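You operate a simulated robot arm through the tools that you are given. There is no shell and no other tool. Be economical: measure what you need, move in short steps, check, and stop when the job is done.

You are at the controls of a simulated robot arm. One attempt, no reset.

Task
Fit the circuit board the teal tag names and tighten both thumb screws.
Fine: the cover strip goes in the blue tray; the board sits fully down first; the other board stays put.
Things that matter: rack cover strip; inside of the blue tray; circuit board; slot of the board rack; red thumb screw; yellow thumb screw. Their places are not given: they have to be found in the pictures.

Only the result counts: the job must be done as asked and must still hold three seconds after the hand-in. Knocking over, shifting, dropping, spilling or breaking anything else fails it. Lids that push on must go on centred and level and be pressed home; caps that screw on are set level and turned clockwise until they are tight.

Robot
A 6-joint arm with a two-finger parallel gripper, fixed in place. Base frame: the origin is at the foot of the arm, x ahead of it, y to its left, z up; the work surface is at about z = 80.8. Readings come in cm, degrees, newtons and seconds.
With the tool pointing down near the work surface it reaches from about 26 to 68 cm from the base axis. Its first joint turns from -66.0 to 66.0 degrees. Payload 2.9 kg.
The TCP is the grasp point between the finger pads, 3 cm short of the fingertips. In the tool frame z runs along the fingers and y along their closing line. Largest opening 11 cm; finger width 2, thickness 1; the body of the gripper, 4.8 by 11.2 cm, starts 5.5 cm behind the TCP.
Orientation is that of the tool frame in the base frame, as [roll, pitch, yaw] about the fixed x, y, z axes, in that order (R = Rz(yaw) Ry(pitch) Rx(roll)). With the fingers straight down and closing along the base's y, the tool's x points along the base's -x, its y along +y and its z along -z.

Tools
- The arm moves only by the tool send_rows. Its argument "motion" is a list of rows, each a list of 3 entries, a list of its own where there are three numbers: the shift along the tool's x, y, z in cm, then the turn, a rotation vector about the tool's x, y, z in degrees, then the opening, from 0 (shut) to 1 (fully open). In form: [[[x, y, z], [rx, ry, rz], grip], ...]. A call has 1 to 10 rows; each row is the pose to reach, as a shift and turn from the pose commanded when the call began, along the tool's axes at that moment. Rows are played at 5 a second. More than 5 cm and 8.6 degrees between two rows, or a gripper value outside its range, and nothing of the call is played. A pose out of reach is approached as far as the arm can. The call stops where the force on the tool passes 40 N (or 10 N more than at its start, if that is more) or the arm is blocked; 0.2 s more then pass. The fingers move at their own pace (about 10.8 cm/s each) and stop on an object; they squeeze with about 30 N. The grip force told is the motor's: it shows also when the fingers shut on nothing. Time passes only in rows, and 0.2 s behind the last, so rows that repeat a pose let the fingers close. It gives the time, the measured TCP pose, the force on the tool (base axes), the opening and the grip force at its end, in the units of the frame above (readings bear some noise).
- Cameras (640 x 400 px; columns grow to the right, rows downward): "scene" is fixed at [8.04, 43.73, 138.21]; the picture's right is [-0.71, -0.70, 0.00], its down [-0.42, 0.42, -0.80] and it looks along [0.57, -0.57, -0.60] (base axes); focal length 241 px, centre (320, 200). "wrist" rides on the gripper at [-3.6, 0, -5.7] in the tool frame; the picture's right is [0.00, -1.00, 0.00], its down [0.97, 0.00, -0.24] and it looks along [0.24, 0.00, 0.97] (tool axes); focal length 218 px, centre (320, 200).
- grab_frame(camera): a new picture of that camera. The clock stands still meanwhile.
- pixel_to_xyz(camera, pixels): for up to 12 pixels [column, row] of the newest picture of that camera ("zoom" is the newest enlarged one), the place [x, y, z] in the base frame of the surface seen there, good to about 0.2 cm. The clock stands still meanwhile.
- enlarge(camera, box): a new picture of the part [left, top, right, bottom] of that camera's present view, enlarged. The clock stands still meanwhile.
- finish_job(): hands the job in; it is judged then, once.

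Go step by step. Measure first, check grasps and placings, and put right what went wrong. The budget is 80 turns and 54 pictures, counting those below and the enlarged ones. Unless the task says otherwise, let go and move clear before handing in, and close with one line.

The tools are called after ">>>" as a command line: name --argument value ..., lists and objects as JSON in quotes. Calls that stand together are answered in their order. send_rows: Moves the arm, as the interface text tells. Its arguments: {"type":"object","properties":{"motion":{"type":"array"}},"required":["motion"]} The other tools are called the same way: grab_frame (camera) takes a picture; pixel_to_xyz (camera, pixels) gives the place of the surface under pixels of a picture; enlarge (camera, box) takes an enlarged picture of a part of a camera's view; finish_job () hands the job in.

At the start:

```text
t: 0.0
eef_pos: [41.22, -10.15, 122.23]
tool_rot: [180.0, 0.0, 180.0]
wrist_force: [-0.6, -0.7, 0.2]
opening: 11.02
grasp_force: 0.0
```

scene: 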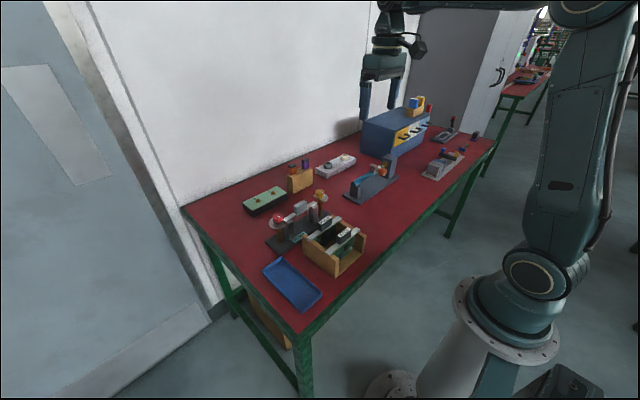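
wrist: 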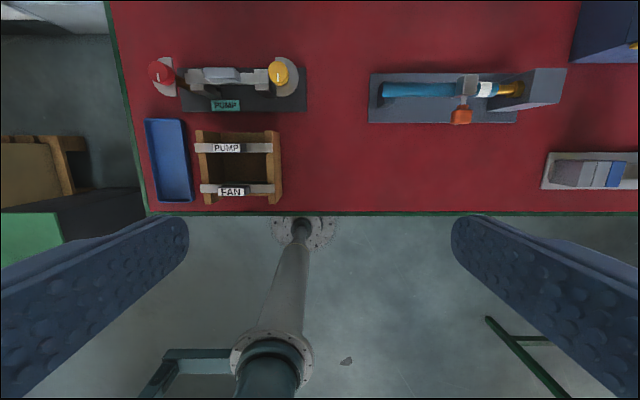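

The wrist view shows the rack with the teal "PUMP" tag near (225,105), two boards "PUMP" and "FAN" in the wooden holder near (235,165), and the blue tray at (168,160). I'll enlarge both views to see details.

>>> enlarge --camera "wrist" --box '[130, 40, 330, 215]'

>>> enlarge --camera "scene" --box '[230, 150, 400, 320]'

```text
2.29 times, centred on (230, 128) of wrist
```

zoom: 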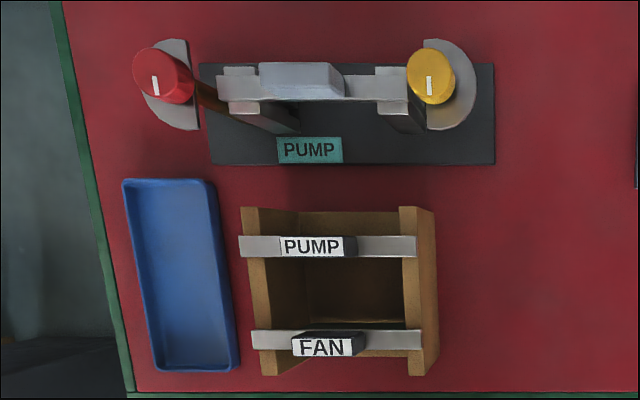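

```text
2.35 times, centred on (315, 235) of scene
```

zoom: 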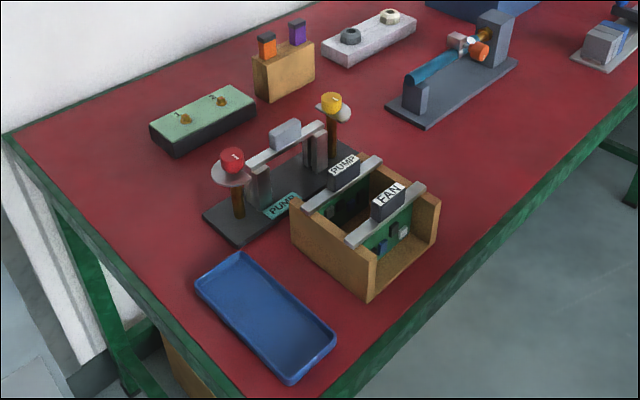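

The layout is clear: rack with teal PUMP tag, cover strip with grey handle between the red and yellow screws, PUMP board nearer the rack. I'll measure key points from the wrist view.

>>> pixel_to_xyz --camera "wrist" --pixels '[[222, 74], [191, 77], [262, 76], [158, 71], [278, 72], [182, 98], [303, 98], [227, 148], [231, 192], [168, 160], [200, 148], [270, 148]]'

>>> pixel_to_xyz --camera "zoom" --pixels '[[285, 130], [260, 158], [310, 130], [232, 158], [331, 101], [222, 176], [343, 115], [345, 168], [388, 198], [215, 205], [270, 320], [343, 205]]'

```text
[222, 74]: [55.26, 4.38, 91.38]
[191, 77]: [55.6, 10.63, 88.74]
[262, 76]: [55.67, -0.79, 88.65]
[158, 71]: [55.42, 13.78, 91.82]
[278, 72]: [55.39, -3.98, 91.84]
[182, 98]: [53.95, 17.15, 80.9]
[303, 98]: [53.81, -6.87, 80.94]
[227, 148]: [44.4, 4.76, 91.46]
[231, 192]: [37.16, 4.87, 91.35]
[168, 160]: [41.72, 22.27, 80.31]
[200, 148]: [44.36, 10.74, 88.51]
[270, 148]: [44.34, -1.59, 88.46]
```

```text
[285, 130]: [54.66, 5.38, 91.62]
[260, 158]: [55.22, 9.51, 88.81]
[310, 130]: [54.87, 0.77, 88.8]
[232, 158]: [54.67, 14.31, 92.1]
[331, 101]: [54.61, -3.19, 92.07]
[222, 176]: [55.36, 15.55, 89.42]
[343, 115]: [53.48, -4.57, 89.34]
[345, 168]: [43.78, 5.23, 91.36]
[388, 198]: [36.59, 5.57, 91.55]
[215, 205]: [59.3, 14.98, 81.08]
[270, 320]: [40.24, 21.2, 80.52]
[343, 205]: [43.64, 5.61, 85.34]
```

The strip's handle is at about (55.2, 4.5, 91.5), long along y, so I need the fingers to close along x. I turn the tool -90° while moving above the rack.

>>> send_rows --motion '[[[-1.4, 1.45, 1.5], [0, 0, -8], 1], [[-2.8, 2.9, 3], [0, 0, -16], 1], [[-4.2, 4.35, 4.5], [0, 0, -24], 1], [[-5.6, 5.8, 6], [0, 0, -32], 1], [[-7, 7.25, 7.5], [0, 0, -40], 1], [[-8.4, 8.7, 9], [0, 0, -48], 1], [[-9.8, 10.15, 10.5], [0, 0, -56], 1], [[-11.2, 11.6, 12], [0, 0, -64], 0.8], [[-12.6, 13, 13.5], [0, 0, -72], 0.6], [[-14, 14.6, 15], [0, 0, -80], 0.4]]'

>>> send_rows --motion '[[[0, 0, 0], [0, 0, -5], 0.4], [[0, 0, 0], [0, 0, -10], 0.4], [[0, 0, 0], [0, 0, -10], 0.4]]'

>>> grab_frame --camera "wrist"

```text
t: 2.2
eef_pos: [55.28, 4.49, 107.13]
tool_rot: [-179.9, 0.0, -99.9]
wrist_force: [0.1, -0.6, 0.0]
opening: 4.39
grasp_force: 0.1
```

```text
t: 3.0
eef_pos: [55.21, 4.34, 107.17]
tool_rot: [-179.9, 0.0, -90.0]
wrist_force: [0.6, 0.7, -0.5]
opening: 4.41
grasp_force: 0.0
```

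```text
49 pictures are left
```

wrist: 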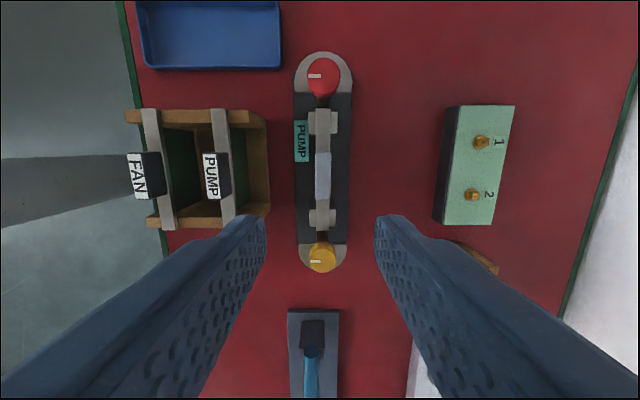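

The view is aligned: handle at (323,175), red knob (323,77), yellow (321,257). I'll zoom in to get precise positions.

>>> enlarge --camera "wrist" --box '[240, 40, 410, 280]'

>>> pixel_to_xyz --camera "wrist" --pixels '[[323, 160], [323, 192], [317, 176], [329, 176], [323, 115], [321, 222], [310, 120], [336, 120], [323, 77], [321, 257], [150, 35], [275, 35]]'

```text
1.67 times, centred on (325, 160) of wrist
```

zoom: 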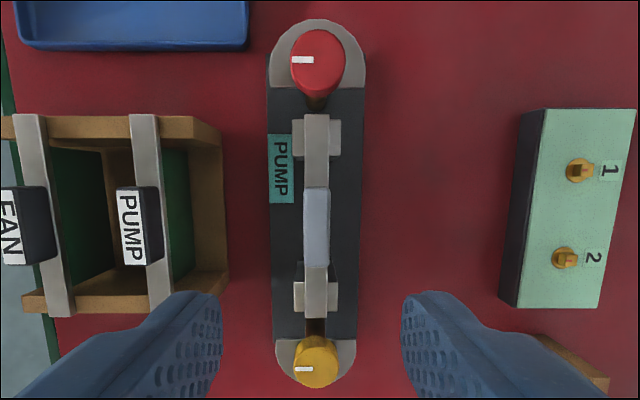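

```text
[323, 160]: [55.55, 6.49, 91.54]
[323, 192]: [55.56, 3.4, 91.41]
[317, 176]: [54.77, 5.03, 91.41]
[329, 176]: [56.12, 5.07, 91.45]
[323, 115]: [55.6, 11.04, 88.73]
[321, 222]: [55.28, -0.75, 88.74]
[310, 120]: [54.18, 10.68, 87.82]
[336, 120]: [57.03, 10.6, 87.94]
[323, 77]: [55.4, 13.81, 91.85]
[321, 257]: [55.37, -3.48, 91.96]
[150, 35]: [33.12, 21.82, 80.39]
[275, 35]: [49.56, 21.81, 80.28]
```

Handle centre is about (55.45, 5.0), top 91.5, strip top 88.75. I descend with fingertips just above the strip and close.

>>> send_rows --motion '[[[-0.65, -0.25, 4], [0, 0, 0], 0.4], [[-0.65, -0.25, 8], [0, 0, 0], 0.4], [[-0.65, -0.25, 11.5], [0, 0, 0], 0.4], [[-0.65, -0.25, 14], [0, 0, 0], 0.4], [[-0.65, -0.25, 15.2], [0, 0, 0], 0.4], [[-0.65, -0.25, 15.2], [0, 0, 0], 0.4], [[-0.65, -0.25, 15.2], [0, 0, 0], 0.0], [[-0.65, -0.25, 15.2], [0, 0, 0], 0.0], [[-0.65, -0.25, 15.2], [0, 0, 0], 0.0]]'

```text
t: 5.0
eef_pos: [55.33, 4.96, 91.89]
tool_rot: [180.0, 0.1, -89.9]
wrist_force: [0.1, 0.2, -0.3]
opening: 1.56
grasp_force: 30.0
```

Gripped at 1.56 cm. I lift slowly straight up.

>>> send_rows --motion '[[[0, 0, -0.5], [0, 0, 0], 0], [[0, 0, -1.5], [0, 0, 0], 0], [[0, 0, -3], [0, 0, 0], 0], [[0, 0, -6], [0, 0, 0], 0], [[0, 0, -9], [0, 0, 0], 0], [[0, 0, -12], [0, 0, 0], 0]]'

>>> grab_frame --camera "scene"

>>> grab_frame --camera "wrist"

```text
t: 6.4
eef_pos: [55.78, 5.21, 103.88]
tool_rot: [179.8, 0.0, -90.0]
wrist_force: [-0.2, 0.6, -0.4]
opening: 1.52
grasp_force: 29.7
```

```text
47 pictures are left
```

scene: 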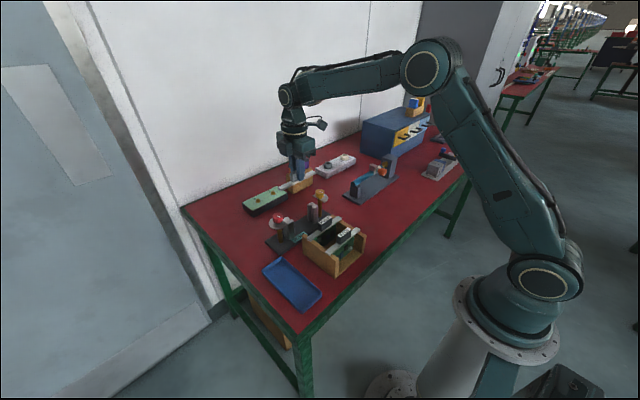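

```text
46 pictures are left
```

wrist: 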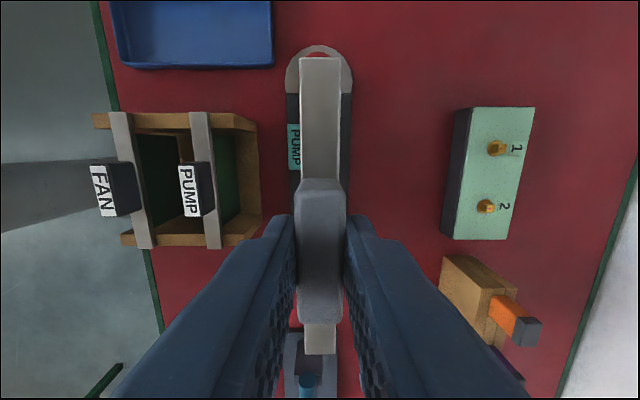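

The strip is lifted cleanly. I'll measure the tray corners in the scene view before moving.

>>> pixel_to_xyz --camera "scene" --pixels '[[279, 258], [321, 295], [303, 311], [264, 271], [292, 283], [280, 263], [316, 294], [304, 304], [269, 272]]'

```text
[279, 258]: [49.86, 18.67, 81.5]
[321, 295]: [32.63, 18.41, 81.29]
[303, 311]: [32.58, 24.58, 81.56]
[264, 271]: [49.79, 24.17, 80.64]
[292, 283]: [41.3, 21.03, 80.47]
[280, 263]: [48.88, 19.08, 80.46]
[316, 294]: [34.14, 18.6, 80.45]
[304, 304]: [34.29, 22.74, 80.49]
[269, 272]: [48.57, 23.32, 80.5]
```

Tray spans x 32.5–50, y 18.4–24.6, centre (41.2, 21.5). I carry the strip there while turning it +90° so it lies along x.

>>> send_rows --motion '[[[-1.65, 1.43, 0], [0, 0, 8], 0], [[-3.3, 2.86, 0], [0, 0, 16], 0], [[-4.95, 4.29, 0], [0, 0, 24], 0], [[-6.6, 5.72, 0], [0, 0, 32], 0], [[-8.25, 7.15, 0], [0, 0, 40], 0], [[-9.9, 8.58, 0], [0, 0, 48], 0], [[-11.55, 10, 0], [0, 0, 56], 0], [[-13.2, 11.44, 0], [0, 0, 64], 0], [[-14.85, 12.87, 0], [0, 0, 72], 0], [[-16.5, 14.3, 0], [0, 0, 80], 0]]'

>>> send_rows --motion '[[[0, 0, 0], [0, 0, 5], 0], [[0, 0, 0], [0, 0, 10], 0], [[0, 0, 5], [0, 0, 10], 0], [[0, 0, 9], [0, 0, 10], 0], [[0, 0, 12], [0, 0, 10], 0]]'

>>> grab_frame --camera "wrist"

```text
t: 8.6
eef_pos: [41.14, 21.6, 104.08]
tool_rot: [179.9, -0.1, -170.2]
wrist_force: [-0.8, -0.1, -1.7]
opening: 1.53
grasp_force: 30.0
```

```text
t: 9.8
eef_pos: [40.94, 21.74, 91.98]
tool_rot: [180.0, 0.0, 180.0]
wrist_force: [0.3, 0.3, -0.8]
opening: 1.54
grasp_force: 30.0
```

```text
45 pictures are left
```

wrist: 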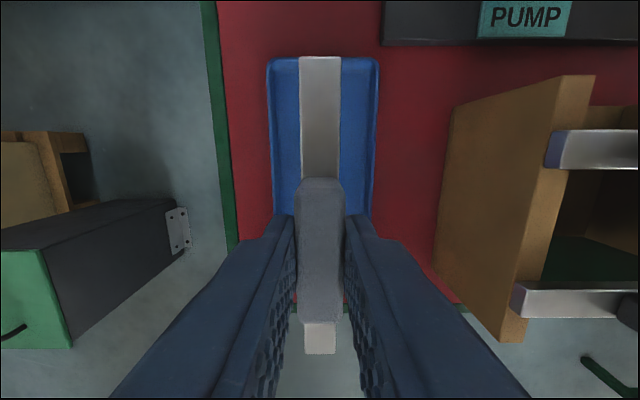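

The strip is centred over the tray, aligned along x. I lower gently towards the floor.

>>> send_rows --motion '[[[0, 0, 3], [0, 0, 0], 0], [[0, 0, 5], [0, 0, 0], 0], [[0, 0, 6], [0, 0, 0], 0], [[0, 0, 6.4], [0, 0, 0], 0], [[0, 0, 6.6], [0, 0, 0], 0], [[0, 0, 6.8], [0, 0, 0], 0]]'

```text
t: 11.2
eef_pos: [41.18, 21.54, 85.21]
tool_rot: [-179.9, 0.1, -180.0]
wrist_force: [-0.1, -0.8, -1.2]
opening: 1.51
grasp_force: 30.3
```

>>> send_rows --motion '[[[0, 0, 0.15], [0, 0, 0], 0], [[0, 0, 0.3], [0, 0, 0], 0], [[0, 0, 0.4], [0, 0, 0], 0]]'

```text
t: 12.0
eef_pos: [41.23, 21.5, 84.89]
tool_rot: [180.0, 0.0, -179.9]
wrist_force: [0.3, 1.0, -0.5]
opening: 1.52
grasp_force: 29.7
```

No contact force yet at 84.89; a bit further down in small steps.

>>> send_rows --motion '[[[0, 0, 0.1], [0, 0, 0], 0], [[0, 0, 0.2], [0, 0, 0], 0], [[0, 0, 0.3], [0, 0, 0], 0], [[0, 0, 0.4], [0, 0, 0], 0]]'

>>> enlarge --camera "scene" --box '[240, 220, 350, 320]'

```text
t: 13.0
eef_pos: [41.25, 21.74, 84.3]
tool_rot: [-179.9, 0.0, -179.9]
wrist_force: [-1.3, -0.3, 4.8]
opening: 1.52
grasp_force: 30.2
```

```text
4.00 times, centred on (295, 270) of scene
```

zoom: 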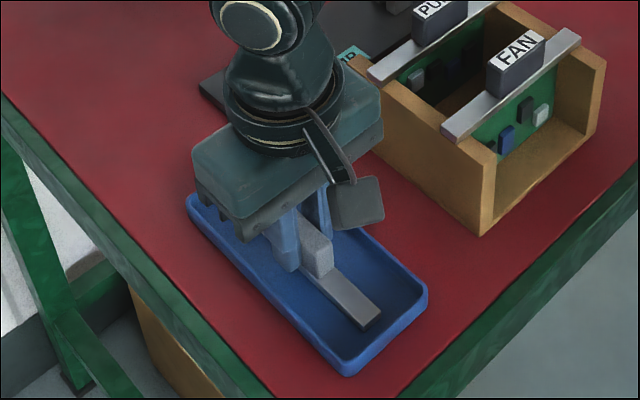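

Contact (≈5 N) and the strip lies in the tray. I release with a small opening and rise.

>>> send_rows --motion '[[[0, 0, -0.05], [0, 0, 0], 0.25], [[0, 0, -0.05], [0, 0, 0], 0.25], [[0, 0, -1.5], [0, 0, 0], 0.25], [[0, 0, -4], [0, 0, 0], 0.3], [[0, 0, -8.5], [0, 0, 0], 0.4], [[0, 0, -13], [0, 0, 0], 0.4], [[0, 0, -17.5], [0, 0, 0], 0.4], [[0, 0, -22], [0, 0, 0], 0.4]]'

>>> grab_frame --camera "wrist"

```text
t: 14.8
eef_pos: [41.15, 21.38, 106.37]
tool_rot: [-180.0, -0.1, 179.9]
wrist_force: [-1.2, 0.1, 0.0]
opening: 4.39
grasp_force: 0.0
```

```text
43 pictures are left
```

wrist: 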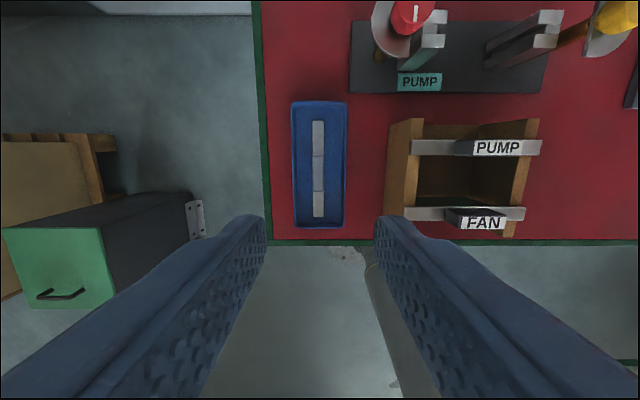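

The strip lies flat in the tray. Now I turn back to -90° and move above the PUMP board.

>>> send_rows --motion '[[[-0.3, -1.65, 0], [0, 0, -8], 0.4], [[-0.6, -3.3, 0], [0, 0, -16], 0.4], [[-0.9, -4.95, 0], [0, 0, -24], 0.4], [[-1.2, -6.6, 0], [0, 0, -32], 0.4], [[-1.5, -8.25, 0], [0, 0, -40], 0.4], [[-1.8, -9.9, 0], [0, 0, -48], 0.4], [[-2.1, -11.55, 0], [0, 0, -56], 0.4], [[-2.4, -13.2, 0], [0, 0, -64], 0.4], [[-2.7, -14.85, 0], [0, 0, -72], 0.4], [[-2.9, -16.5, 0], [0, 0, -80], 0.4]]'

>>> send_rows --motion '[[[0, 0, 0], [0, 0, -5], 0.4], [[0, 0, 0], [0, 0, -10], 0.4], [[0, 0, 0], [0, 0, -10], 0.4]]'

>>> enlarge --camera "wrist" --box '[230, 40, 490, 280]'

```text
t: 17.0
eef_pos: [43.98, 4.9, 106.31]
tool_rot: [-179.9, 0.0, -99.8]
wrist_force: [0.6, 0.3, 0.0]
opening: 4.37
grasp_force: 0.0
```

```text
t: 17.8
eef_pos: [44.08, 5.04, 106.3]
tool_rot: [179.9, 0.0, -89.9]
wrist_force: [0.5, -0.1, 0.2]
opening: 4.41
grasp_force: 0.0
```

```text
1.67 times, centred on (360, 160) of wrist
```

zoom: 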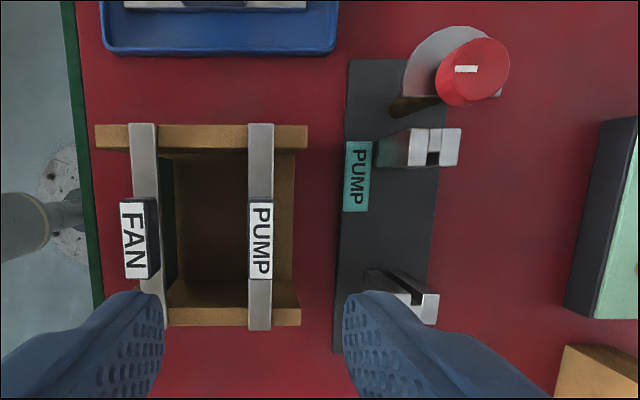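

The PUMP board's handle is at zoom (261,240), the guide slots at (433,155) and (405,288). I measure them.

>>> pixel_to_xyz --camera "zoom" --pixels '[[250, 240], [271, 240], [261, 207], [261, 275], [260, 130], [260, 324], [434, 131], [434, 144], [424, 148], [448, 148], [410, 308], [432, 308]]'

>>> pixel_to_xyz --camera "zoom" --pixels '[[433, 160], [416, 300], [422, 310], [150, 240], [135, 240], [250, 160], [270, 160], [136, 160], [154, 160], [414, 148], [458, 148]]'

```text
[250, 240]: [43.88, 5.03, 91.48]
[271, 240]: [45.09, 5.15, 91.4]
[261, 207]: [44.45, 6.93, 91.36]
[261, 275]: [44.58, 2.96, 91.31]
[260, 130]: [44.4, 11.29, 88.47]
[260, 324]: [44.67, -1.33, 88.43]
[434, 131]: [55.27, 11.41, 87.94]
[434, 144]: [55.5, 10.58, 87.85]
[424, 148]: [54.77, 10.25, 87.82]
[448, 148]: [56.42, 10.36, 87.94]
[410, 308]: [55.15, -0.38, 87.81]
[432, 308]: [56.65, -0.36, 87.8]
```

```text
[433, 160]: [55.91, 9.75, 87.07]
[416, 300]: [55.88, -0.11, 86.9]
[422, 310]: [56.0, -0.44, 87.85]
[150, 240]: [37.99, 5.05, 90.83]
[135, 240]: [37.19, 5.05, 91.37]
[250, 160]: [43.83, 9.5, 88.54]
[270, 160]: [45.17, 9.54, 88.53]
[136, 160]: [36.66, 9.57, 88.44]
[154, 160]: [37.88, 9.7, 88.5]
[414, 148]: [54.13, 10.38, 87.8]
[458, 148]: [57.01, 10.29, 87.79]
```

PUMP handle centre is (44.47, 5.0), rack slot centre ≈ (55.6, 5.05). I descend on the handle and grip.

>>> send_rows --motion '[[[0.1, -0.4, 4], [0, 0, 0], 0.4], [[0.1, -0.4, 8], [0, 0, 0], 0.4], [[0.1, -0.4, 11.5], [0, 0, 0], 0.4], [[0.1, -0.4, 13.6], [0, 0, 0], 0.4], [[0.1, -0.4, 14.6], [0, 0, 0], 0.4], [[0.1, -0.4, 14.6], [0, 0, 0], 0.4], [[0.1, -0.4, 14.6], [0, 0, 0], 0.0], [[0.1, -0.4, 14.6], [0, 0, 0], 0.0], [[0.1, -0.4, 14.6], [0, 0, 0], 0.0]]'

```text
t: 19.8
eef_pos: [44.4, 4.87, 91.76]
tool_rot: [179.9, 0.0, -90.1]
wrist_force: [-0.4, 0.1, 0.7]
opening: 1.53
grasp_force: 30.1
```

Gripped at 1.53 cm. I lift straight up about 11 cm.

>>> send_rows --motion '[[[0, 0, -0.5], [0, 0, 0], 0], [[0, 0, -1.5], [0, 0, 0], 0], [[0, 0, -3], [0, 0, 0], 0], [[0, 0, -5], [0, 0, 0], 0], [[0, 0, -7], [0, 0, 0], 0], [[0, 0, -9], [0, 0, 0], 0], [[0, 0, -11], [0, 0, 0], 0], [[0, 0, -11], [0, 0, 0], 0]]'

>>> enlarge --camera "scene" --box '[240, 130, 390, 290]'

>>> grab_frame --camera "wrist"

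```text
t: 21.6
eef_pos: [44.34, 4.99, 102.88]
tool_rot: [179.9, 0.0, -90.0]
wrist_force: [0.4, -0.3, -0.7]
opening: 1.58
grasp_force: 30.2
```

```text
2.50 times, centred on (315, 210) of scene
```

zoom: 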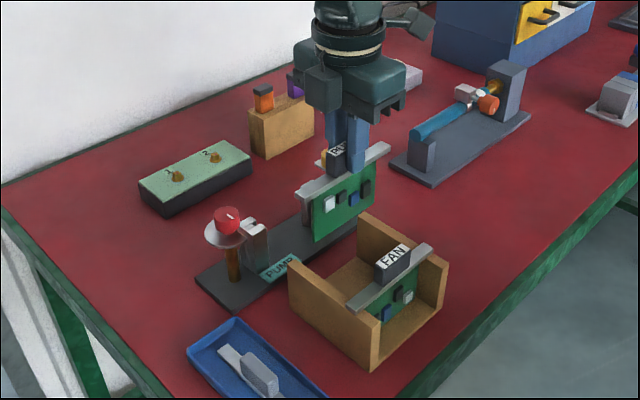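

```text
40 pictures are left
```

wrist: 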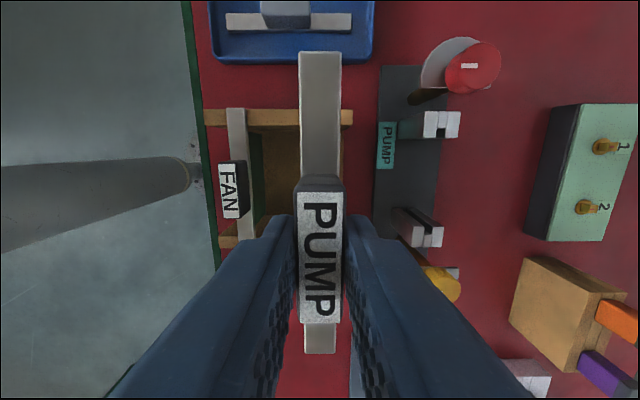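

Board is lifted, free and level. I zoom on the guide slots to locate them precisely, and check the board's lower edge.

>>> pixel_to_xyz --camera "zoom" --pixels '[[316, 238], [370, 213], [312, 205], [372, 180]]'

>>> enlarge --camera "wrist" --box '[380, 90, 480, 270]'

```text
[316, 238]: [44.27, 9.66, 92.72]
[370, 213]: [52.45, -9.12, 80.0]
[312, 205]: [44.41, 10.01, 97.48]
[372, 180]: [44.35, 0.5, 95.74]
```

```text
2.22 times, centred on (430, 180) of wrist
```

zoom: 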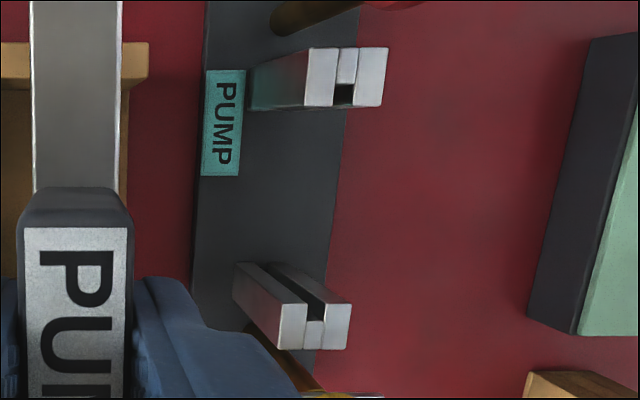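

>>> pixel_to_xyz --camera "zoom" --pixels '[[310, 65], [334, 65], [346, 65], [360, 65], [385, 65], [344, 95], [284, 342], [304, 342], [314, 342], [327, 342], [347, 342], [346, 52]]'

```text
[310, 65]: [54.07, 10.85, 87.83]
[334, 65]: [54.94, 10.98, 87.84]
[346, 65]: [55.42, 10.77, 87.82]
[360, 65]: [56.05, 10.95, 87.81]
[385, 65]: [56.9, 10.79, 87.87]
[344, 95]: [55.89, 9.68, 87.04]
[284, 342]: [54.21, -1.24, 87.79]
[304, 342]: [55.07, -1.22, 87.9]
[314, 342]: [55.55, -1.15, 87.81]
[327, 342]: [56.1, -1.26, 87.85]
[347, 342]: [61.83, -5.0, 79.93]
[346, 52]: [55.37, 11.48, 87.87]
```

The slot runs x 55.05–55.95, centre (55.5, 5.05). I move the board over it at height and check.

>>> send_rows --motion '[[[-0.05, -2, 0], [0, 0, 0], 0], [[-0.05, -5, 0], [0, 0, 0], 0], [[-0.05, -8, 0], [0, 0, 0], 0], [[-0.05, -10, 0], [0, 0, 0], 0], [[-0.05, -11.05, 0], [0, 0, 0], 0], [[-0.05, -11.05, 0], [0, 0, 0], 0], [[-0.05, -11.05, 4], [0, 0, 0], 0], [[-0.05, -11.05, 4], [0, 0, 0], 0]]'

>>> grab_frame --camera "wrist"

>>> enlarge --camera "scene" --box '[260, 150, 360, 260]'

```text
t: 23.4
eef_pos: [55.69, 4.96, 98.74]
tool_rot: [-180.0, -0.1, -90.1]
wrist_force: [0.3, 0.0, -1.0]
opening: 1.56
grasp_force: 30.4
```

```text
38 pictures are left
```

wrist: 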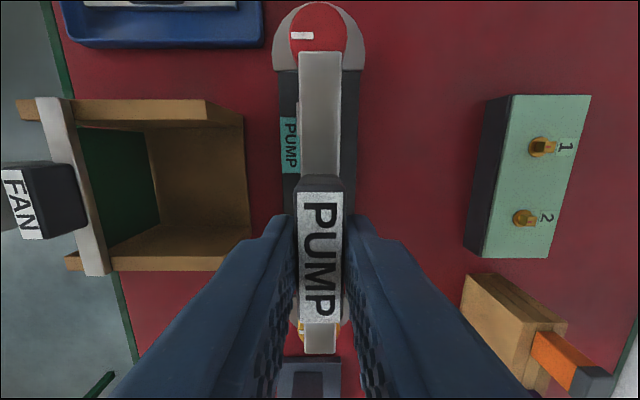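

```text
3.64 times, centred on (310, 205) of scene
```

zoom: 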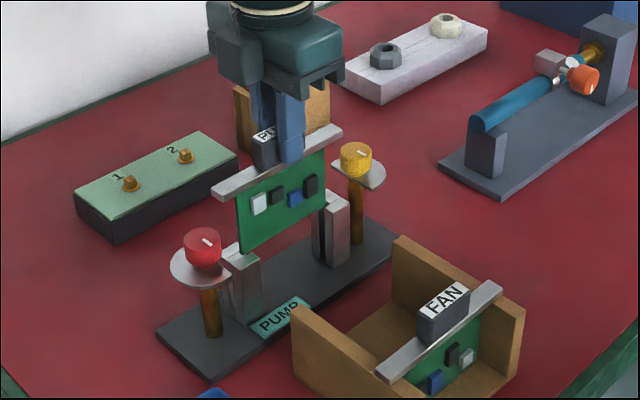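

The board is aligned over the slots, lower edge about 0.6 cm above the guides. I lower slowly watching force.

>>> send_rows --motion '[[[0, 0, 0.4], [0, 0, 0], 0], [[0, 0, 0.8], [0, 0, 0], 0], [[0, 0, 1.2], [0, 0, 0], 0], [[0, 0, 1.6], [0, 0, 0], 0], [[0, 0, 2.0], [0, 0, 0], 0]]'

>>> enlarge --camera "scene" --box '[270, 170, 350, 250]'

```text
t: 24.6
eef_pos: [55.4, 5.03, 96.85]
tool_rot: [-179.9, 0.0, -90.0]
wrist_force: [-0.3, -0.3, -1.4]
opening: 1.57
grasp_force: 29.7
```

```text
5.00 times, centred on (310, 210) of scene
```

zoom: 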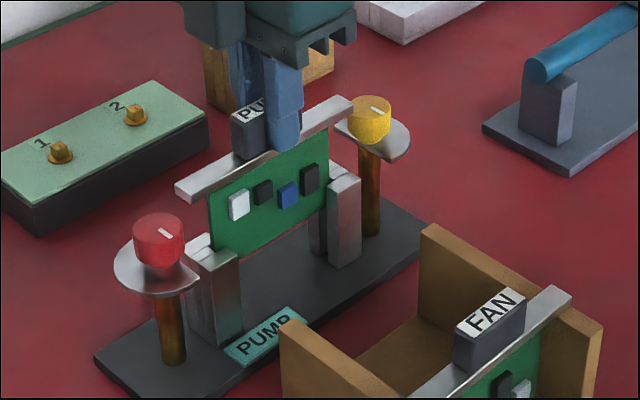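

The board has entered both slots with no resistance. Continue down.

>>> send_rows --motion '[[[0, 0, 0.6], [0, 0, 0], 0], [[0, 0, 1.2], [0, 0, 0], 0], [[0, 0, 1.8], [0, 0, 0], 0], [[0, 0, 2.4], [0, 0, 0], 0], [[0, 0, 3.0], [0, 0, 0], 0], [[0, 0, 3.6], [0, 0, 0], 0], [[0, 0, 4.2], [0, 0, 0], 0]]'

```text
t: 26.2
eef_pos: [55.44, 4.94, 92.53]
tool_rot: [-180.0, 0.0, -90.1]
wrist_force: [0.7, -4.8, 0.1]
opening: 1.56
grasp_force: 29.9
```

Slight side force of -4.8 N in y, so I ease 0.1 cm toward -y and continue the last bit.

>>> send_rows --motion '[[[0.1, 0, 0], [0, 0, 0], 0], [[0.1, 0, 0.2], [0, 0, 0], 0], [[0.1, 0, 0.4], [0, 0, 0], 0], [[0.1, 0, 0.6], [0, 0, 0], 0]]'

```text
t: 27.2
eef_pos: [55.41, 4.92, 92.0]
tool_rot: [-180.0, 0.1, -90.0]
wrist_force: [0.2, -0.1, -1.2]
opening: 1.55
grasp_force: 29.9
```

>>> send_rows --motion '[[[0, 0, 0.1], [0, 0, 0], 0], [[0, 0, 0.2], [0, 0, 0], 0], [[0, 0, 0.3], [0, 0, 0], 0], [[0, 0, 0.4], [0, 0, 0], 0], [[0, 0, 0.5], [0, 0, 0], 0]]'

>>> enlarge --camera "scene" --box '[270, 170, 350, 250]'

```text
t: 28.4
eef_pos: [55.54, 4.93, 91.85]
tool_rot: [-179.6, 0.2, -90.0]
wrist_force: [-3.3, -1.8, 33.6]
opening: 1.56
grasp_force: 29.6
```

```text
5.00 times, centred on (310, 210) of scene
```

zoom: 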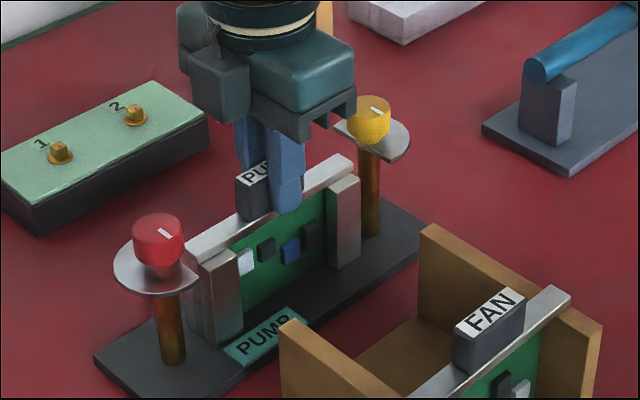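

It is resisted at 33 N with the bar sitting on the guides. I release, rise and check the bar height.

>>> send_rows --motion '[[[0, 0, -0.25], [0, 0, 0], 0], [[0, 0, -0.25], [0, 0, 0], 0.3], [[0, 0, -0.25], [0, 0, 0], 0.3], [[0, 0, -2], [0, 0, 0], 0.4], [[0, 0, -5], [0, 0, 0], 0.4], [[0, 0, -10], [0, 0, 0], 0.4], [[0, 0, -14], [0, 0, 0], 0.4]]'

>>> enlarge --camera "wrist" --box '[240, 30, 410, 290]'

```text
t: 30.0
eef_pos: [55.74, 5.05, 105.59]
tool_rot: [-180.0, 0.0, -90.1]
wrist_force: [0.5, -0.4, -0.3]
opening: 4.39
grasp_force: 0.1
```

```text
1.54 times, centred on (325, 160) of wrist
```

zoom: 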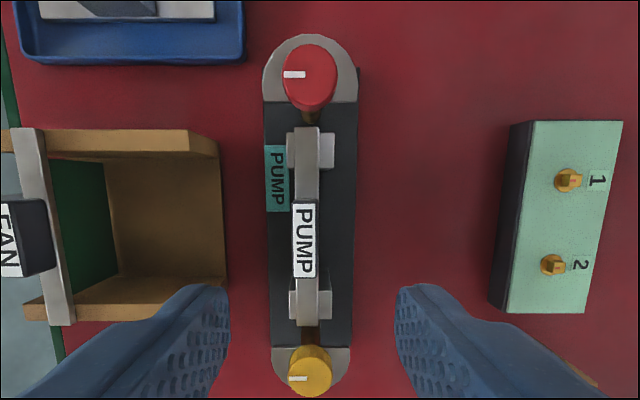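

>>> pixel_to_xyz --camera "zoom" --pixels '[[306, 135], [306, 318], [305, 220], [305, 265], [292, 140], [328, 140], [298, 75], [330, 75], [310, 100], [310, 55], [311, 355], [311, 385]]'

>>> enlarge --camera "scene" --box '[270, 180, 340, 250]'

```text
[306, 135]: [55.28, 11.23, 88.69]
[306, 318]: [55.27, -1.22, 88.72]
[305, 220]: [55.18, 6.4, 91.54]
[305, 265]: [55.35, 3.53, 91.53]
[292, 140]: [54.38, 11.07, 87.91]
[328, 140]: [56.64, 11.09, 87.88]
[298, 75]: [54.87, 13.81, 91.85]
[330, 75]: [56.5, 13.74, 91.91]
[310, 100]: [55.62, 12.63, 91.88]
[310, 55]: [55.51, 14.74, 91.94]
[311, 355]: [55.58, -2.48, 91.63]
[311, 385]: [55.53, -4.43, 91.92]
```

```text
5.71 times, centred on (305, 215) of scene
```

zoom: 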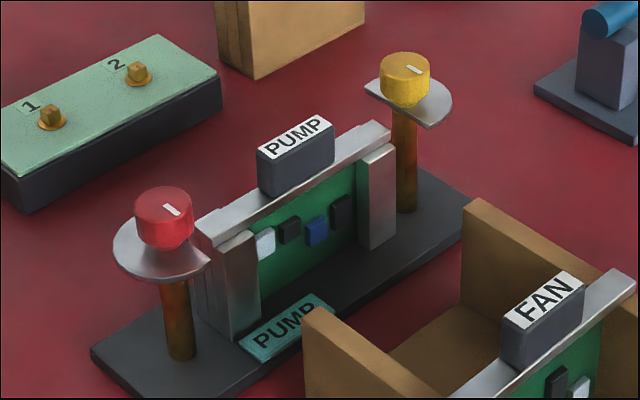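

The board is seated (bar top 88.7 on guides at 87.9, same as the strip was). Next the red screw: centre ≈ (55.55, 13.8), top 91.9; I move over it and lower around the knob.

>>> send_rows --motion '[[[-4.4, 0, 0], [0, 0, 0], 0.4], [[-8.85, 0, 0], [0, 0, 0], 0.4], [[-8.85, 0, 4], [0, 0, 0], 0.4], [[-8.85, 0, 7], [0, 0, 0], 0.4], [[-8.85, 0, 9], [0, 0, 0], 0.4], [[-8.85, 0, 9], [0, 0, 0], 0.4]]'

>>> grab_frame --camera "wrist"

```text
t: 31.4
eef_pos: [55.55, 13.91, 96.49]
tool_rot: [179.9, 0.1, -90.0]
wrist_force: [0.4, -0.5, -0.8]
opening: 4.39
grasp_force: 0.1
```

```text
32 pictures are left
```

wrist: 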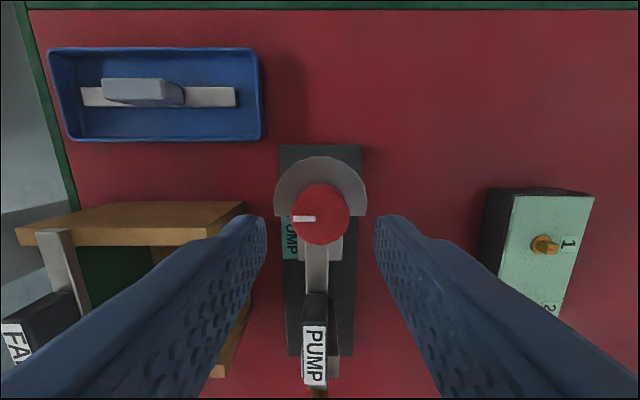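

>>> pixel_to_xyz --camera "wrist" --pixels '[[320, 190], [320, 238], [297, 213], [346, 213], [285, 190], [355, 190], [320, 162]]'

```text
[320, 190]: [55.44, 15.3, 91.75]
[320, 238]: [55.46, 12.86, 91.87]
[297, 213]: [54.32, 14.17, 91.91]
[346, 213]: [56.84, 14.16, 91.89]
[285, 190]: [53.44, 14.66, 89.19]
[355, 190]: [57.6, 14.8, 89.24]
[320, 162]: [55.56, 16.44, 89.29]
```

Knob centre is about (55.55, 14.05), radius ~1.35; plate at 89.25. I shift 0.25 and lower so the tips stop at ~89.7, then grip.

>>> send_rows --motion '[[[-0.25, 0, 0], [0, 0, 0], 0.4], [[-0.25, 0, 2], [0, 0, 0], 0.4], [[-0.25, 0, 3.2], [0, 0, 0], 0.4], [[-0.25, 0, 3.85], [0, 0, 0], 0.4], [[-0.25, 0, 3.85], [0, 0, 0], 0.4], [[-0.25, 0, 3.85], [0, 0, 0], 0.0], [[-0.25, 0, 3.85], [0, 0, 0], 0.0], [[-0.25, 0, 3.85], [0, 0, 0], 0.0]]'

```text
t: 33.2
eef_pos: [55.53, 14.07, 92.59]
tool_rot: [179.9, -0.1, -90.0]
wrist_force: [-5.7, -0.7, 0.4]
opening: 2.99
grasp_force: 45.4
```

Knob gripped (2.99 cm). I turn clockwise (+z) 40° and check.

>>> send_rows --motion '[[[0, 0.05, 0], [0, 0, 8], 0], [[0, 0.05, 0], [0, 0, 16], 0], [[0, 0.05, 0], [0, 0, 24], 0], [[0, 0.05, 0], [0, 0, 32], 0], [[0, 0.05, 0], [0, 0, 40], 0]]'

>>> grab_frame --camera "wrist"

```text
t: 34.4
eef_pos: [55.51, 14.04, 92.66]
tool_rot: [179.9, 0.1, -130.2]
wrist_force: [18.3, 0.4, -16.8]
opening: 2.94
grasp_force: 45.2
```

```text
31 pictures are left
```

wrist: 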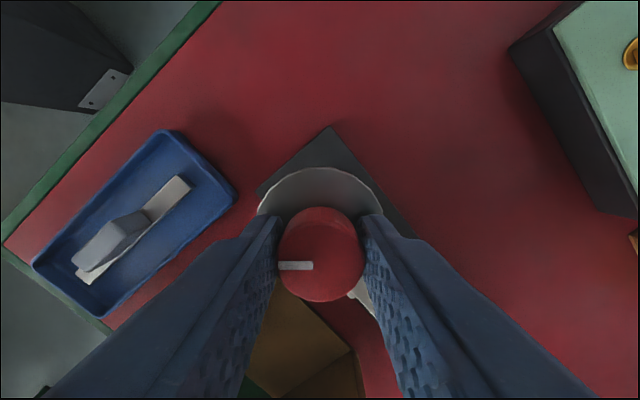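

The knob turns with the gripper (white line follows), and it pulls the tool down (-17 N) as the thread advances. I continue clockwise while following it downwards and relaxing the x force.

>>> send_rows --motion '[[[-0.08, -0.09, 0.12], [0, 0, 0], 0], [[-0.08, -0.09, 0.16], [0, 0, 8], 0], [[-0.08, -0.09, 0.19], [0, 0, 16], 0], [[-0.08, -0.09, 0.22], [0, 0, 24], 0], [[-0.08, -0.09, 0.25], [0, 0, 32], 0], [[-0.08, -0.09, 0.28], [0, 0, 40], 0]]'

```text
t: 35.8
eef_pos: [55.7, 13.92, 92.66]
tool_rot: [180.0, 0.3, -170.3]
wrist_force: [6.9, -8.4, 17.4]
opening: 2.96
grasp_force: 45.4
```

Now it pushes up 17 N, so I over-followed; I back off 0.15, ease sideways, and turn on.

>>> send_rows --motion '[[[-0.05, -0.08, -0.15], [0, 0, 0], 0], [[-0.05, -0.08, -0.15], [0, 0, 8], 0], [[-0.05, -0.08, -0.15], [0, 0, 16], 0], [[-0.05, -0.08, -0.15], [0, 0, 24], 0], [[-0.05, -0.08, -0.15], [0, 0, 32], 0], [[-0.05, -0.08, -0.15], [0, 0, 40], 0]]'

>>> grab_frame --camera "wrist"

```text
t: 37.2
eef_pos: [55.55, 13.85, 92.42]
tool_rot: [180.0, 0.0, 149.7]
wrist_force: [-2.5, -10.8, 13.9]
opening: 2.97
grasp_force: 44.2
```

```text
30 pictures are left
```

wrist: 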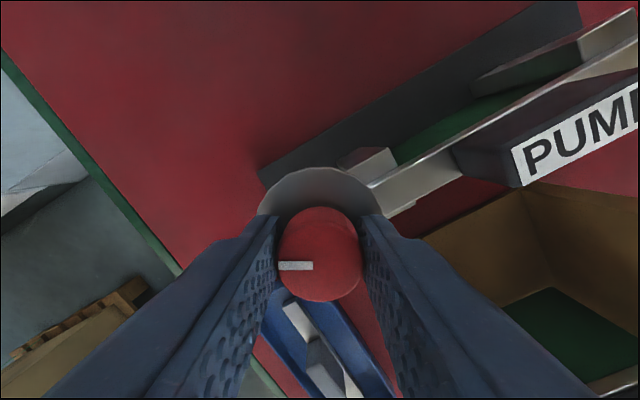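

120° turned, the plate starts over the bar. Continue another 40° with a small -y correction.

>>> send_rows --motion '[[[-0.05, -0.09, -0.08], [0, 0, 0], 0], [[-0.05, -0.09, -0.08], [0, 0, 8], 0], [[-0.05, -0.09, -0.08], [0, 0, 16], 0], [[-0.05, -0.09, -0.08], [0, 0, 24], 0], [[-0.05, -0.09, -0.08], [0, 0, 32], 0], [[-0.05, -0.09, -0.08], [0, 0, 40], 0]]'

```text
t: 38.6
eef_pos: [55.51, 13.8, 92.57]
tool_rot: [-179.8, -0.2, 109.8]
wrist_force: [-12.8, -16.0, 9.6]
opening: 2.96
grasp_force: 45.3
```

160° done. Continue, easing the lateral force.

>>> send_rows --motion '[[[-0.09, -0.13, -0.05], [0, 0, 0], 0], [[-0.09, -0.13, -0.05], [0, 0, 6], 0], [[-0.09, -0.13, -0.05], [0, 0, 12], 0], [[-0.09, -0.13, -0.05], [0, 0, 18], 0], [[-0.09, -0.13, -0.05], [0, 0, 24], 0], [[-0.09, -0.13, -0.05], [0, 0, 30], 0]]'

>>> grab_frame --camera "wrist"

>>> enlarge --camera "scene" --box '[260, 180, 340, 260]'

```text
t: 40.0
eef_pos: [55.51, 13.78, 92.62]
tool_rot: [-179.9, -0.1, 80.0]
wrist_force: [-11.6, -0.7, -7.9]
opening: 2.95
grasp_force: 44.9
```

```text
29 pictures are left
```

wrist: 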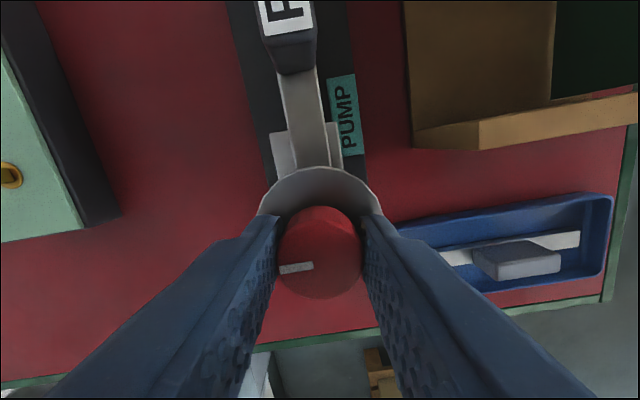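

```text
5.00 times, centred on (300, 220) of scene
```

zoom: 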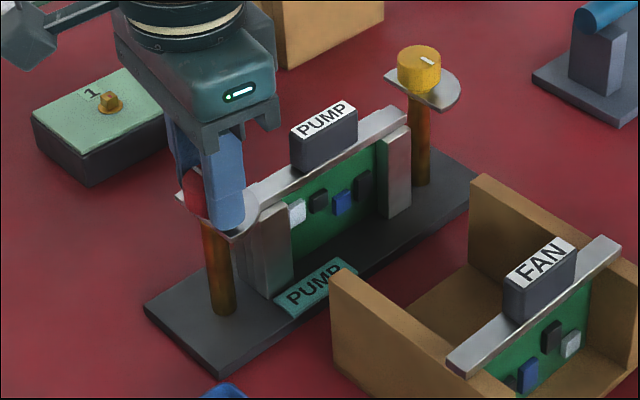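

The white line now lags the fingers by several degrees, suggesting the screw is near its stop. I turn another 24° to confirm.

>>> send_rows --motion '[[[0, -0.08, 0.05], [0, 0, 6], 0], [[0, -0.08, 0.05], [0, 0, 12], 0], [[0, -0.08, 0.05], [0, 0, 18], 0], [[0, -0.08, 0.05], [0, 0, 24], 0]]'

>>> grab_frame --camera "wrist"

```text
t: 41.0
eef_pos: [55.41, 13.72, 92.74]
tool_rot: [180.0, -0.2, 56.0]
wrist_force: [-15.8, 6.2, 0.6]
opening: 2.93
grasp_force: 44.5
```

```text
27 pictures are left
```

wrist: 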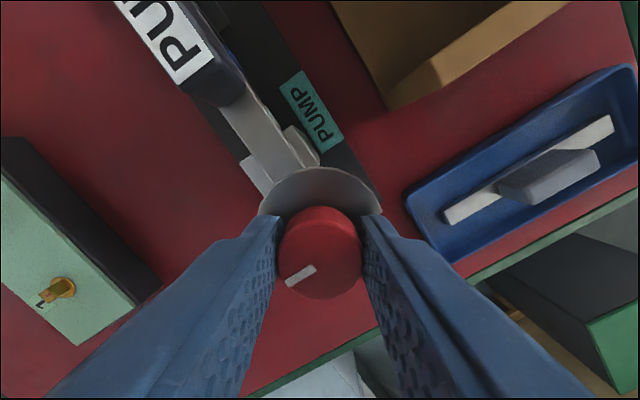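

The white line now lags ~30°: the fingers slip on a knob that has reached its stop, after ~180° of turn. I release and rise.

>>> send_rows --motion '[[[0, 0, 0], [0, 0, 0], 0.4], [[0, 0, 0], [0, 0, 0], 0.4], [[0, 0, -2], [0, 0, 0], 0.4], [[0, 0, -5], [0, 0, 0], 0.4], [[0, 0, -9], [0, 0, 0], 0.4], [[0, 0, -13], [0, 0, 0], 0.4]]'

>>> enlarge --camera "scene" --box '[260, 180, 340, 260]'

>>> grab_frame --camera "wrist"

```text
t: 42.4
eef_pos: [55.28, 13.87, 105.81]
tool_rot: [179.9, 0.0, 56.0]
wrist_force: [0.3, -0.4, -0.7]
opening: 4.41
grasp_force: 0.1
```

```text
5.00 times, centred on (300, 220) of scene
```

zoom: 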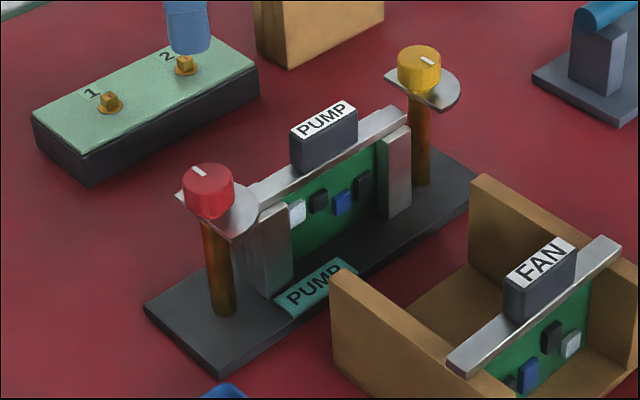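

```text
25 pictures are left
```

wrist: 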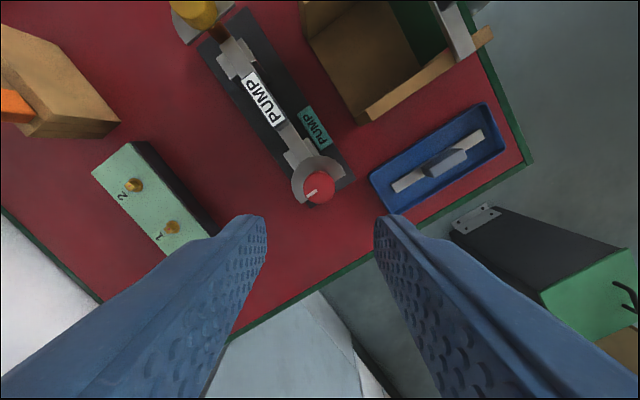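

The red clamp plate is now over the bar end. I'll rewind the wrist while moving over the yellow screw at about (55.5, -3.9).

>>> send_rows --motion '[[[-1.5, 1, 0], [0, 0, -8], 0.4], [[-3, 2, 0], [0, 0, -16], 0.4], [[-4.5, 3, 0], [0, 0, -24], 0.4], [[-6, 4, 0], [0, 0, -32], 0.4], [[-7.5, 5, 0], [0, 0, -40], 0.4], [[-9, 6, 0], [0, 0, -48], 0.4], [[-10.5, 7, 0], [0, 0, -56], 0.4], [[-12, 8, 0], [0, 0, -64], 0.4], [[-13.5, 9, 0], [0, 0, -72], 0.4], [[-14.6, 10, 0], [0, 0, -80], 0.4]]'

>>> send_rows --motion '[[[0, 0, 0], [0, 0, -8], 0.4], [[0, 0, 0], [0, 0, -16], 0.4], [[0, 0, 0], [0, 0, -24], 0.4], [[0, 0, 0], [0, 0, -32], 0.4], [[0, 0, 0], [0, 0, -40], 0.4], [[0, 0, 0], [0, 0, -48], 0.4], [[0, 0, 0], [0, 0, -56], 0.4], [[0, 0, 0], [0, 0, -64], 0.4], [[0, 0, 0], [0, 0, -72], 0.4], [[0, 0, 0], [0, 0, -80], 0.4]]'

>>> send_rows --motion '[[[0, 0, 0], [0, 0, -8], 0.4], [[0, 0, 0], [0, 0, -16], 0.4], [[0, 0, 0], [0, 0, -24], 0.4], [[0, 0, 0], [0, 0, -32], 0.4], [[0, 0, 1], [0, 0, -40], 0.4], [[0, 0, 3], [0, 0, -48], 0.4], [[0, 0, 6], [0, 0, -54], 0.4], [[0, 0, 9], [0, 0, -54], 0.4], [[0, 0, 9], [0, 0, -54], 0.4]]'

>>> grab_frame --camera "wrist"

```text
t: 44.6
eef_pos: [55.66, -4.03, 105.55]
tool_rot: [-180.0, 0.1, 136.1]
wrist_force: [1.8, -0.2, -1.0]
opening: 4.42
grasp_force: 0.0
```

```text
t: 46.8
eef_pos: [55.6, -3.91, 105.55]
tool_rot: [180.0, 0.1, -143.9]
wrist_force: [-0.3, -0.3, -0.4]
opening: 4.39
grasp_force: 0.0
```

```text
t: 48.8
eef_pos: [55.72, -3.91, 96.57]
tool_rot: [-180.0, -0.1, -89.9]
wrist_force: [0.0, 0.1, -0.2]
opening: 4.38
grasp_force: 0.0
```

```text
24 pictures are left
```

wrist: 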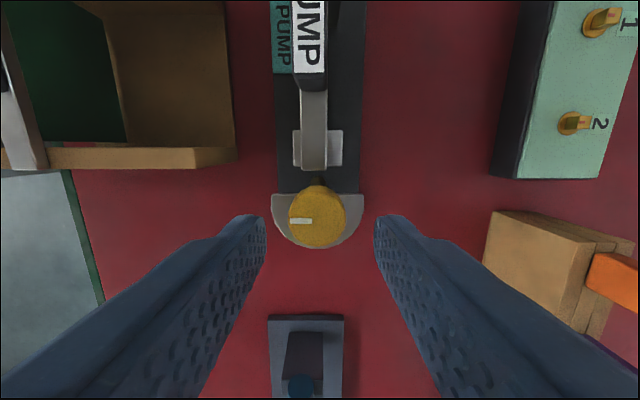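

>>> pixel_to_xyz --camera "wrist" --pixels '[[317, 195], [317, 244], [292, 220], [341, 220], [275, 202], [357, 202], [317, 222]]'

```text
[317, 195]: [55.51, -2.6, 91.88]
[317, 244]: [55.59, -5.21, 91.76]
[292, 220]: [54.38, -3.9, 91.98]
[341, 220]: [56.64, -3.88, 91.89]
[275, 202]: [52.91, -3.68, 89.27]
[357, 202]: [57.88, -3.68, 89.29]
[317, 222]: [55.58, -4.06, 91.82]
```

Yellow knob centre ≈ (55.5, -3.85). Small correction, lower, and grip.

>>> send_rows --motion '[[[-0.07, 0.13, 0], [0, 0, 0], 0.4], [[-0.07, 0.13, 2], [0, 0, 0], 0.4], [[-0.07, 0.13, 3.2], [0, 0, 0], 0.4], [[-0.07, 0.13, 3.9], [0, 0, 0], 0.4], [[-0.07, 0.13, 3.9], [0, 0, 0], 0.4], [[-0.07, 0.13, 3.9], [0, 0, 0], 0.0], [[-0.07, 0.13, 3.9], [0, 0, 0], 0.0], [[-0.07, 0.13, 3.9], [0, 0, 0], 0.0]]'

>>> send_rows --motion '[[[0, 0, 0], [0, 0, 8], 0], [[0, 0, 0], [0, 0, 16], 0], [[0, 0, 0], [0, 0, 24], 0], [[0, 0, 0], [0, 0, 32], 0], [[0, 0, 0], [0, 0, 40], 0]]'

```text
t: 50.6
eef_pos: [55.43, -3.9, 92.5]
tool_rot: [180.0, 0.0, -90.1]
wrist_force: [2.8, 0.4, -4.1]
opening: 2.95
grasp_force: 44.8
```

```text
t: 51.8
eef_pos: [55.48, -3.84, 92.67]
tool_rot: [179.9, 0.0, -130.2]
wrist_force: [1.9, 0.1, -17.8]
opening: 2.95
grasp_force: 45.1
```

Lateral forces are small; downward pull as before. I follow down ~0.13 and continue 40°.

>>> send_rows --motion '[[[0, 0, 0.13], [0, 0, 0], 0], [[0, 0, 0.13], [0, 0, 8], 0], [[0, 0, 0.13], [0, 0, 16], 0], [[0, 0, 0.13], [0, 0, 24], 0], [[0, 0, 0.13], [0, 0, 32], 0], [[0, 0, 0.13], [0, 0, 40], 0]]'

>>> send_rows --motion '[[[0, 0, 0], [0, 0, 8], 0], [[0, 0, 0], [0, 0, 16], 0], [[0, 0, 0], [0, 0, 24], 0], [[0, 0, 0], [0, 0, 32], 0], [[0, 0, 0], [0, 0, 40], 0]]'

```text
t: 53.2
eef_pos: [55.41, -3.98, 92.56]
tool_rot: [179.9, 0.1, -170.2]
wrist_force: [2.8, -2.0, -5.7]
opening: 2.96
grasp_force: 44.9
```

```text
t: 54.4
eef_pos: [55.45, -3.96, 92.55]
tool_rot: [179.9, 0.1, 149.9]
wrist_force: [9.6, -2.1, -4.4]
opening: 2.95
grasp_force: 45.4
```

>>> send_rows --motion '[[[-0.07, 0.04, 0.03], [0, 0, 8], 0], [[-0.07, 0.04, 0.03], [0, 0, 16], 0], [[-0.07, 0.04, 0.03], [0, 0, 24], 0], [[-0.07, 0.04, 0.03], [0, 0, 32], 0], [[-0.07, 0.04, 0.03], [0, 0, 40], 0]]'

>>> send_rows --motion '[[[0, 0, 0], [0, 0, 7], 0], [[0, 0, 0], [0, 0, 14], 0], [[0, 0, 0], [0, 0, 21], 0], [[0, 0, 0], [0, 0, 28], 0], [[0, 0, 0], [0, 0, 35], 0]]'

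>>> grab_frame --camera "wrist"

```text
t: 55.6
eef_pos: [55.56, -3.84, 92.61]
tool_rot: [-179.9, -0.1, 109.8]
wrist_force: [-6.6, -1.3, 6.6]
opening: 2.97
grasp_force: 45.3
```

```text
t: 56.8
eef_pos: [55.5, -3.82, 92.44]
tool_rot: [-180.0, -0.1, 75.0]
wrist_force: [-7.6, -0.6, 5.7]
opening: 2.95
grasp_force: 44.9
```

```text
23 pictures are left
```

wrist: 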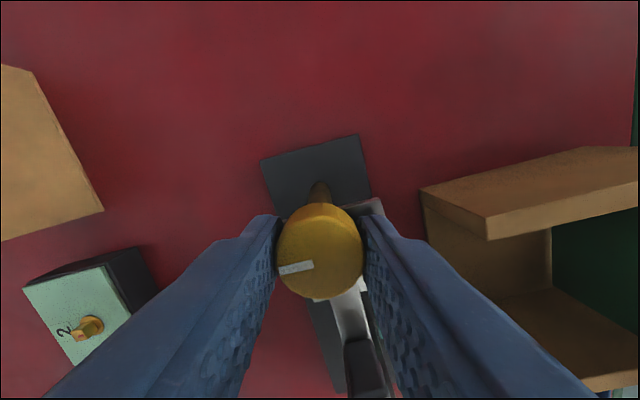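

Line lags only slightly (195° turned). I turn 28° more to make sure it is at its stop.

>>> send_rows --motion '[[[0, 0, 0], [0, 0, 7], 0], [[0, 0, 0], [0, 0, 14], 0], [[0, 0, 0], [0, 0, 21], 0], [[0, 0, 0], [0, 0, 28], 0]]'

>>> enlarge --camera "wrist" --box '[240, 160, 400, 320]'

```text
t: 57.8
eef_pos: [55.56, -3.9, 92.55]
tool_rot: [-179.9, -0.1, 47.1]
wrist_force: [-6.3, 3.1, -4.9]
opening: 2.97
grasp_force: 45.3
```

```text
2.50 times, centred on (320, 240) of wrist
```

zoom: 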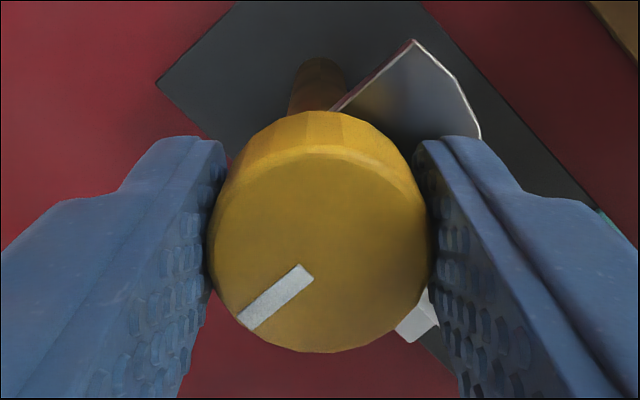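

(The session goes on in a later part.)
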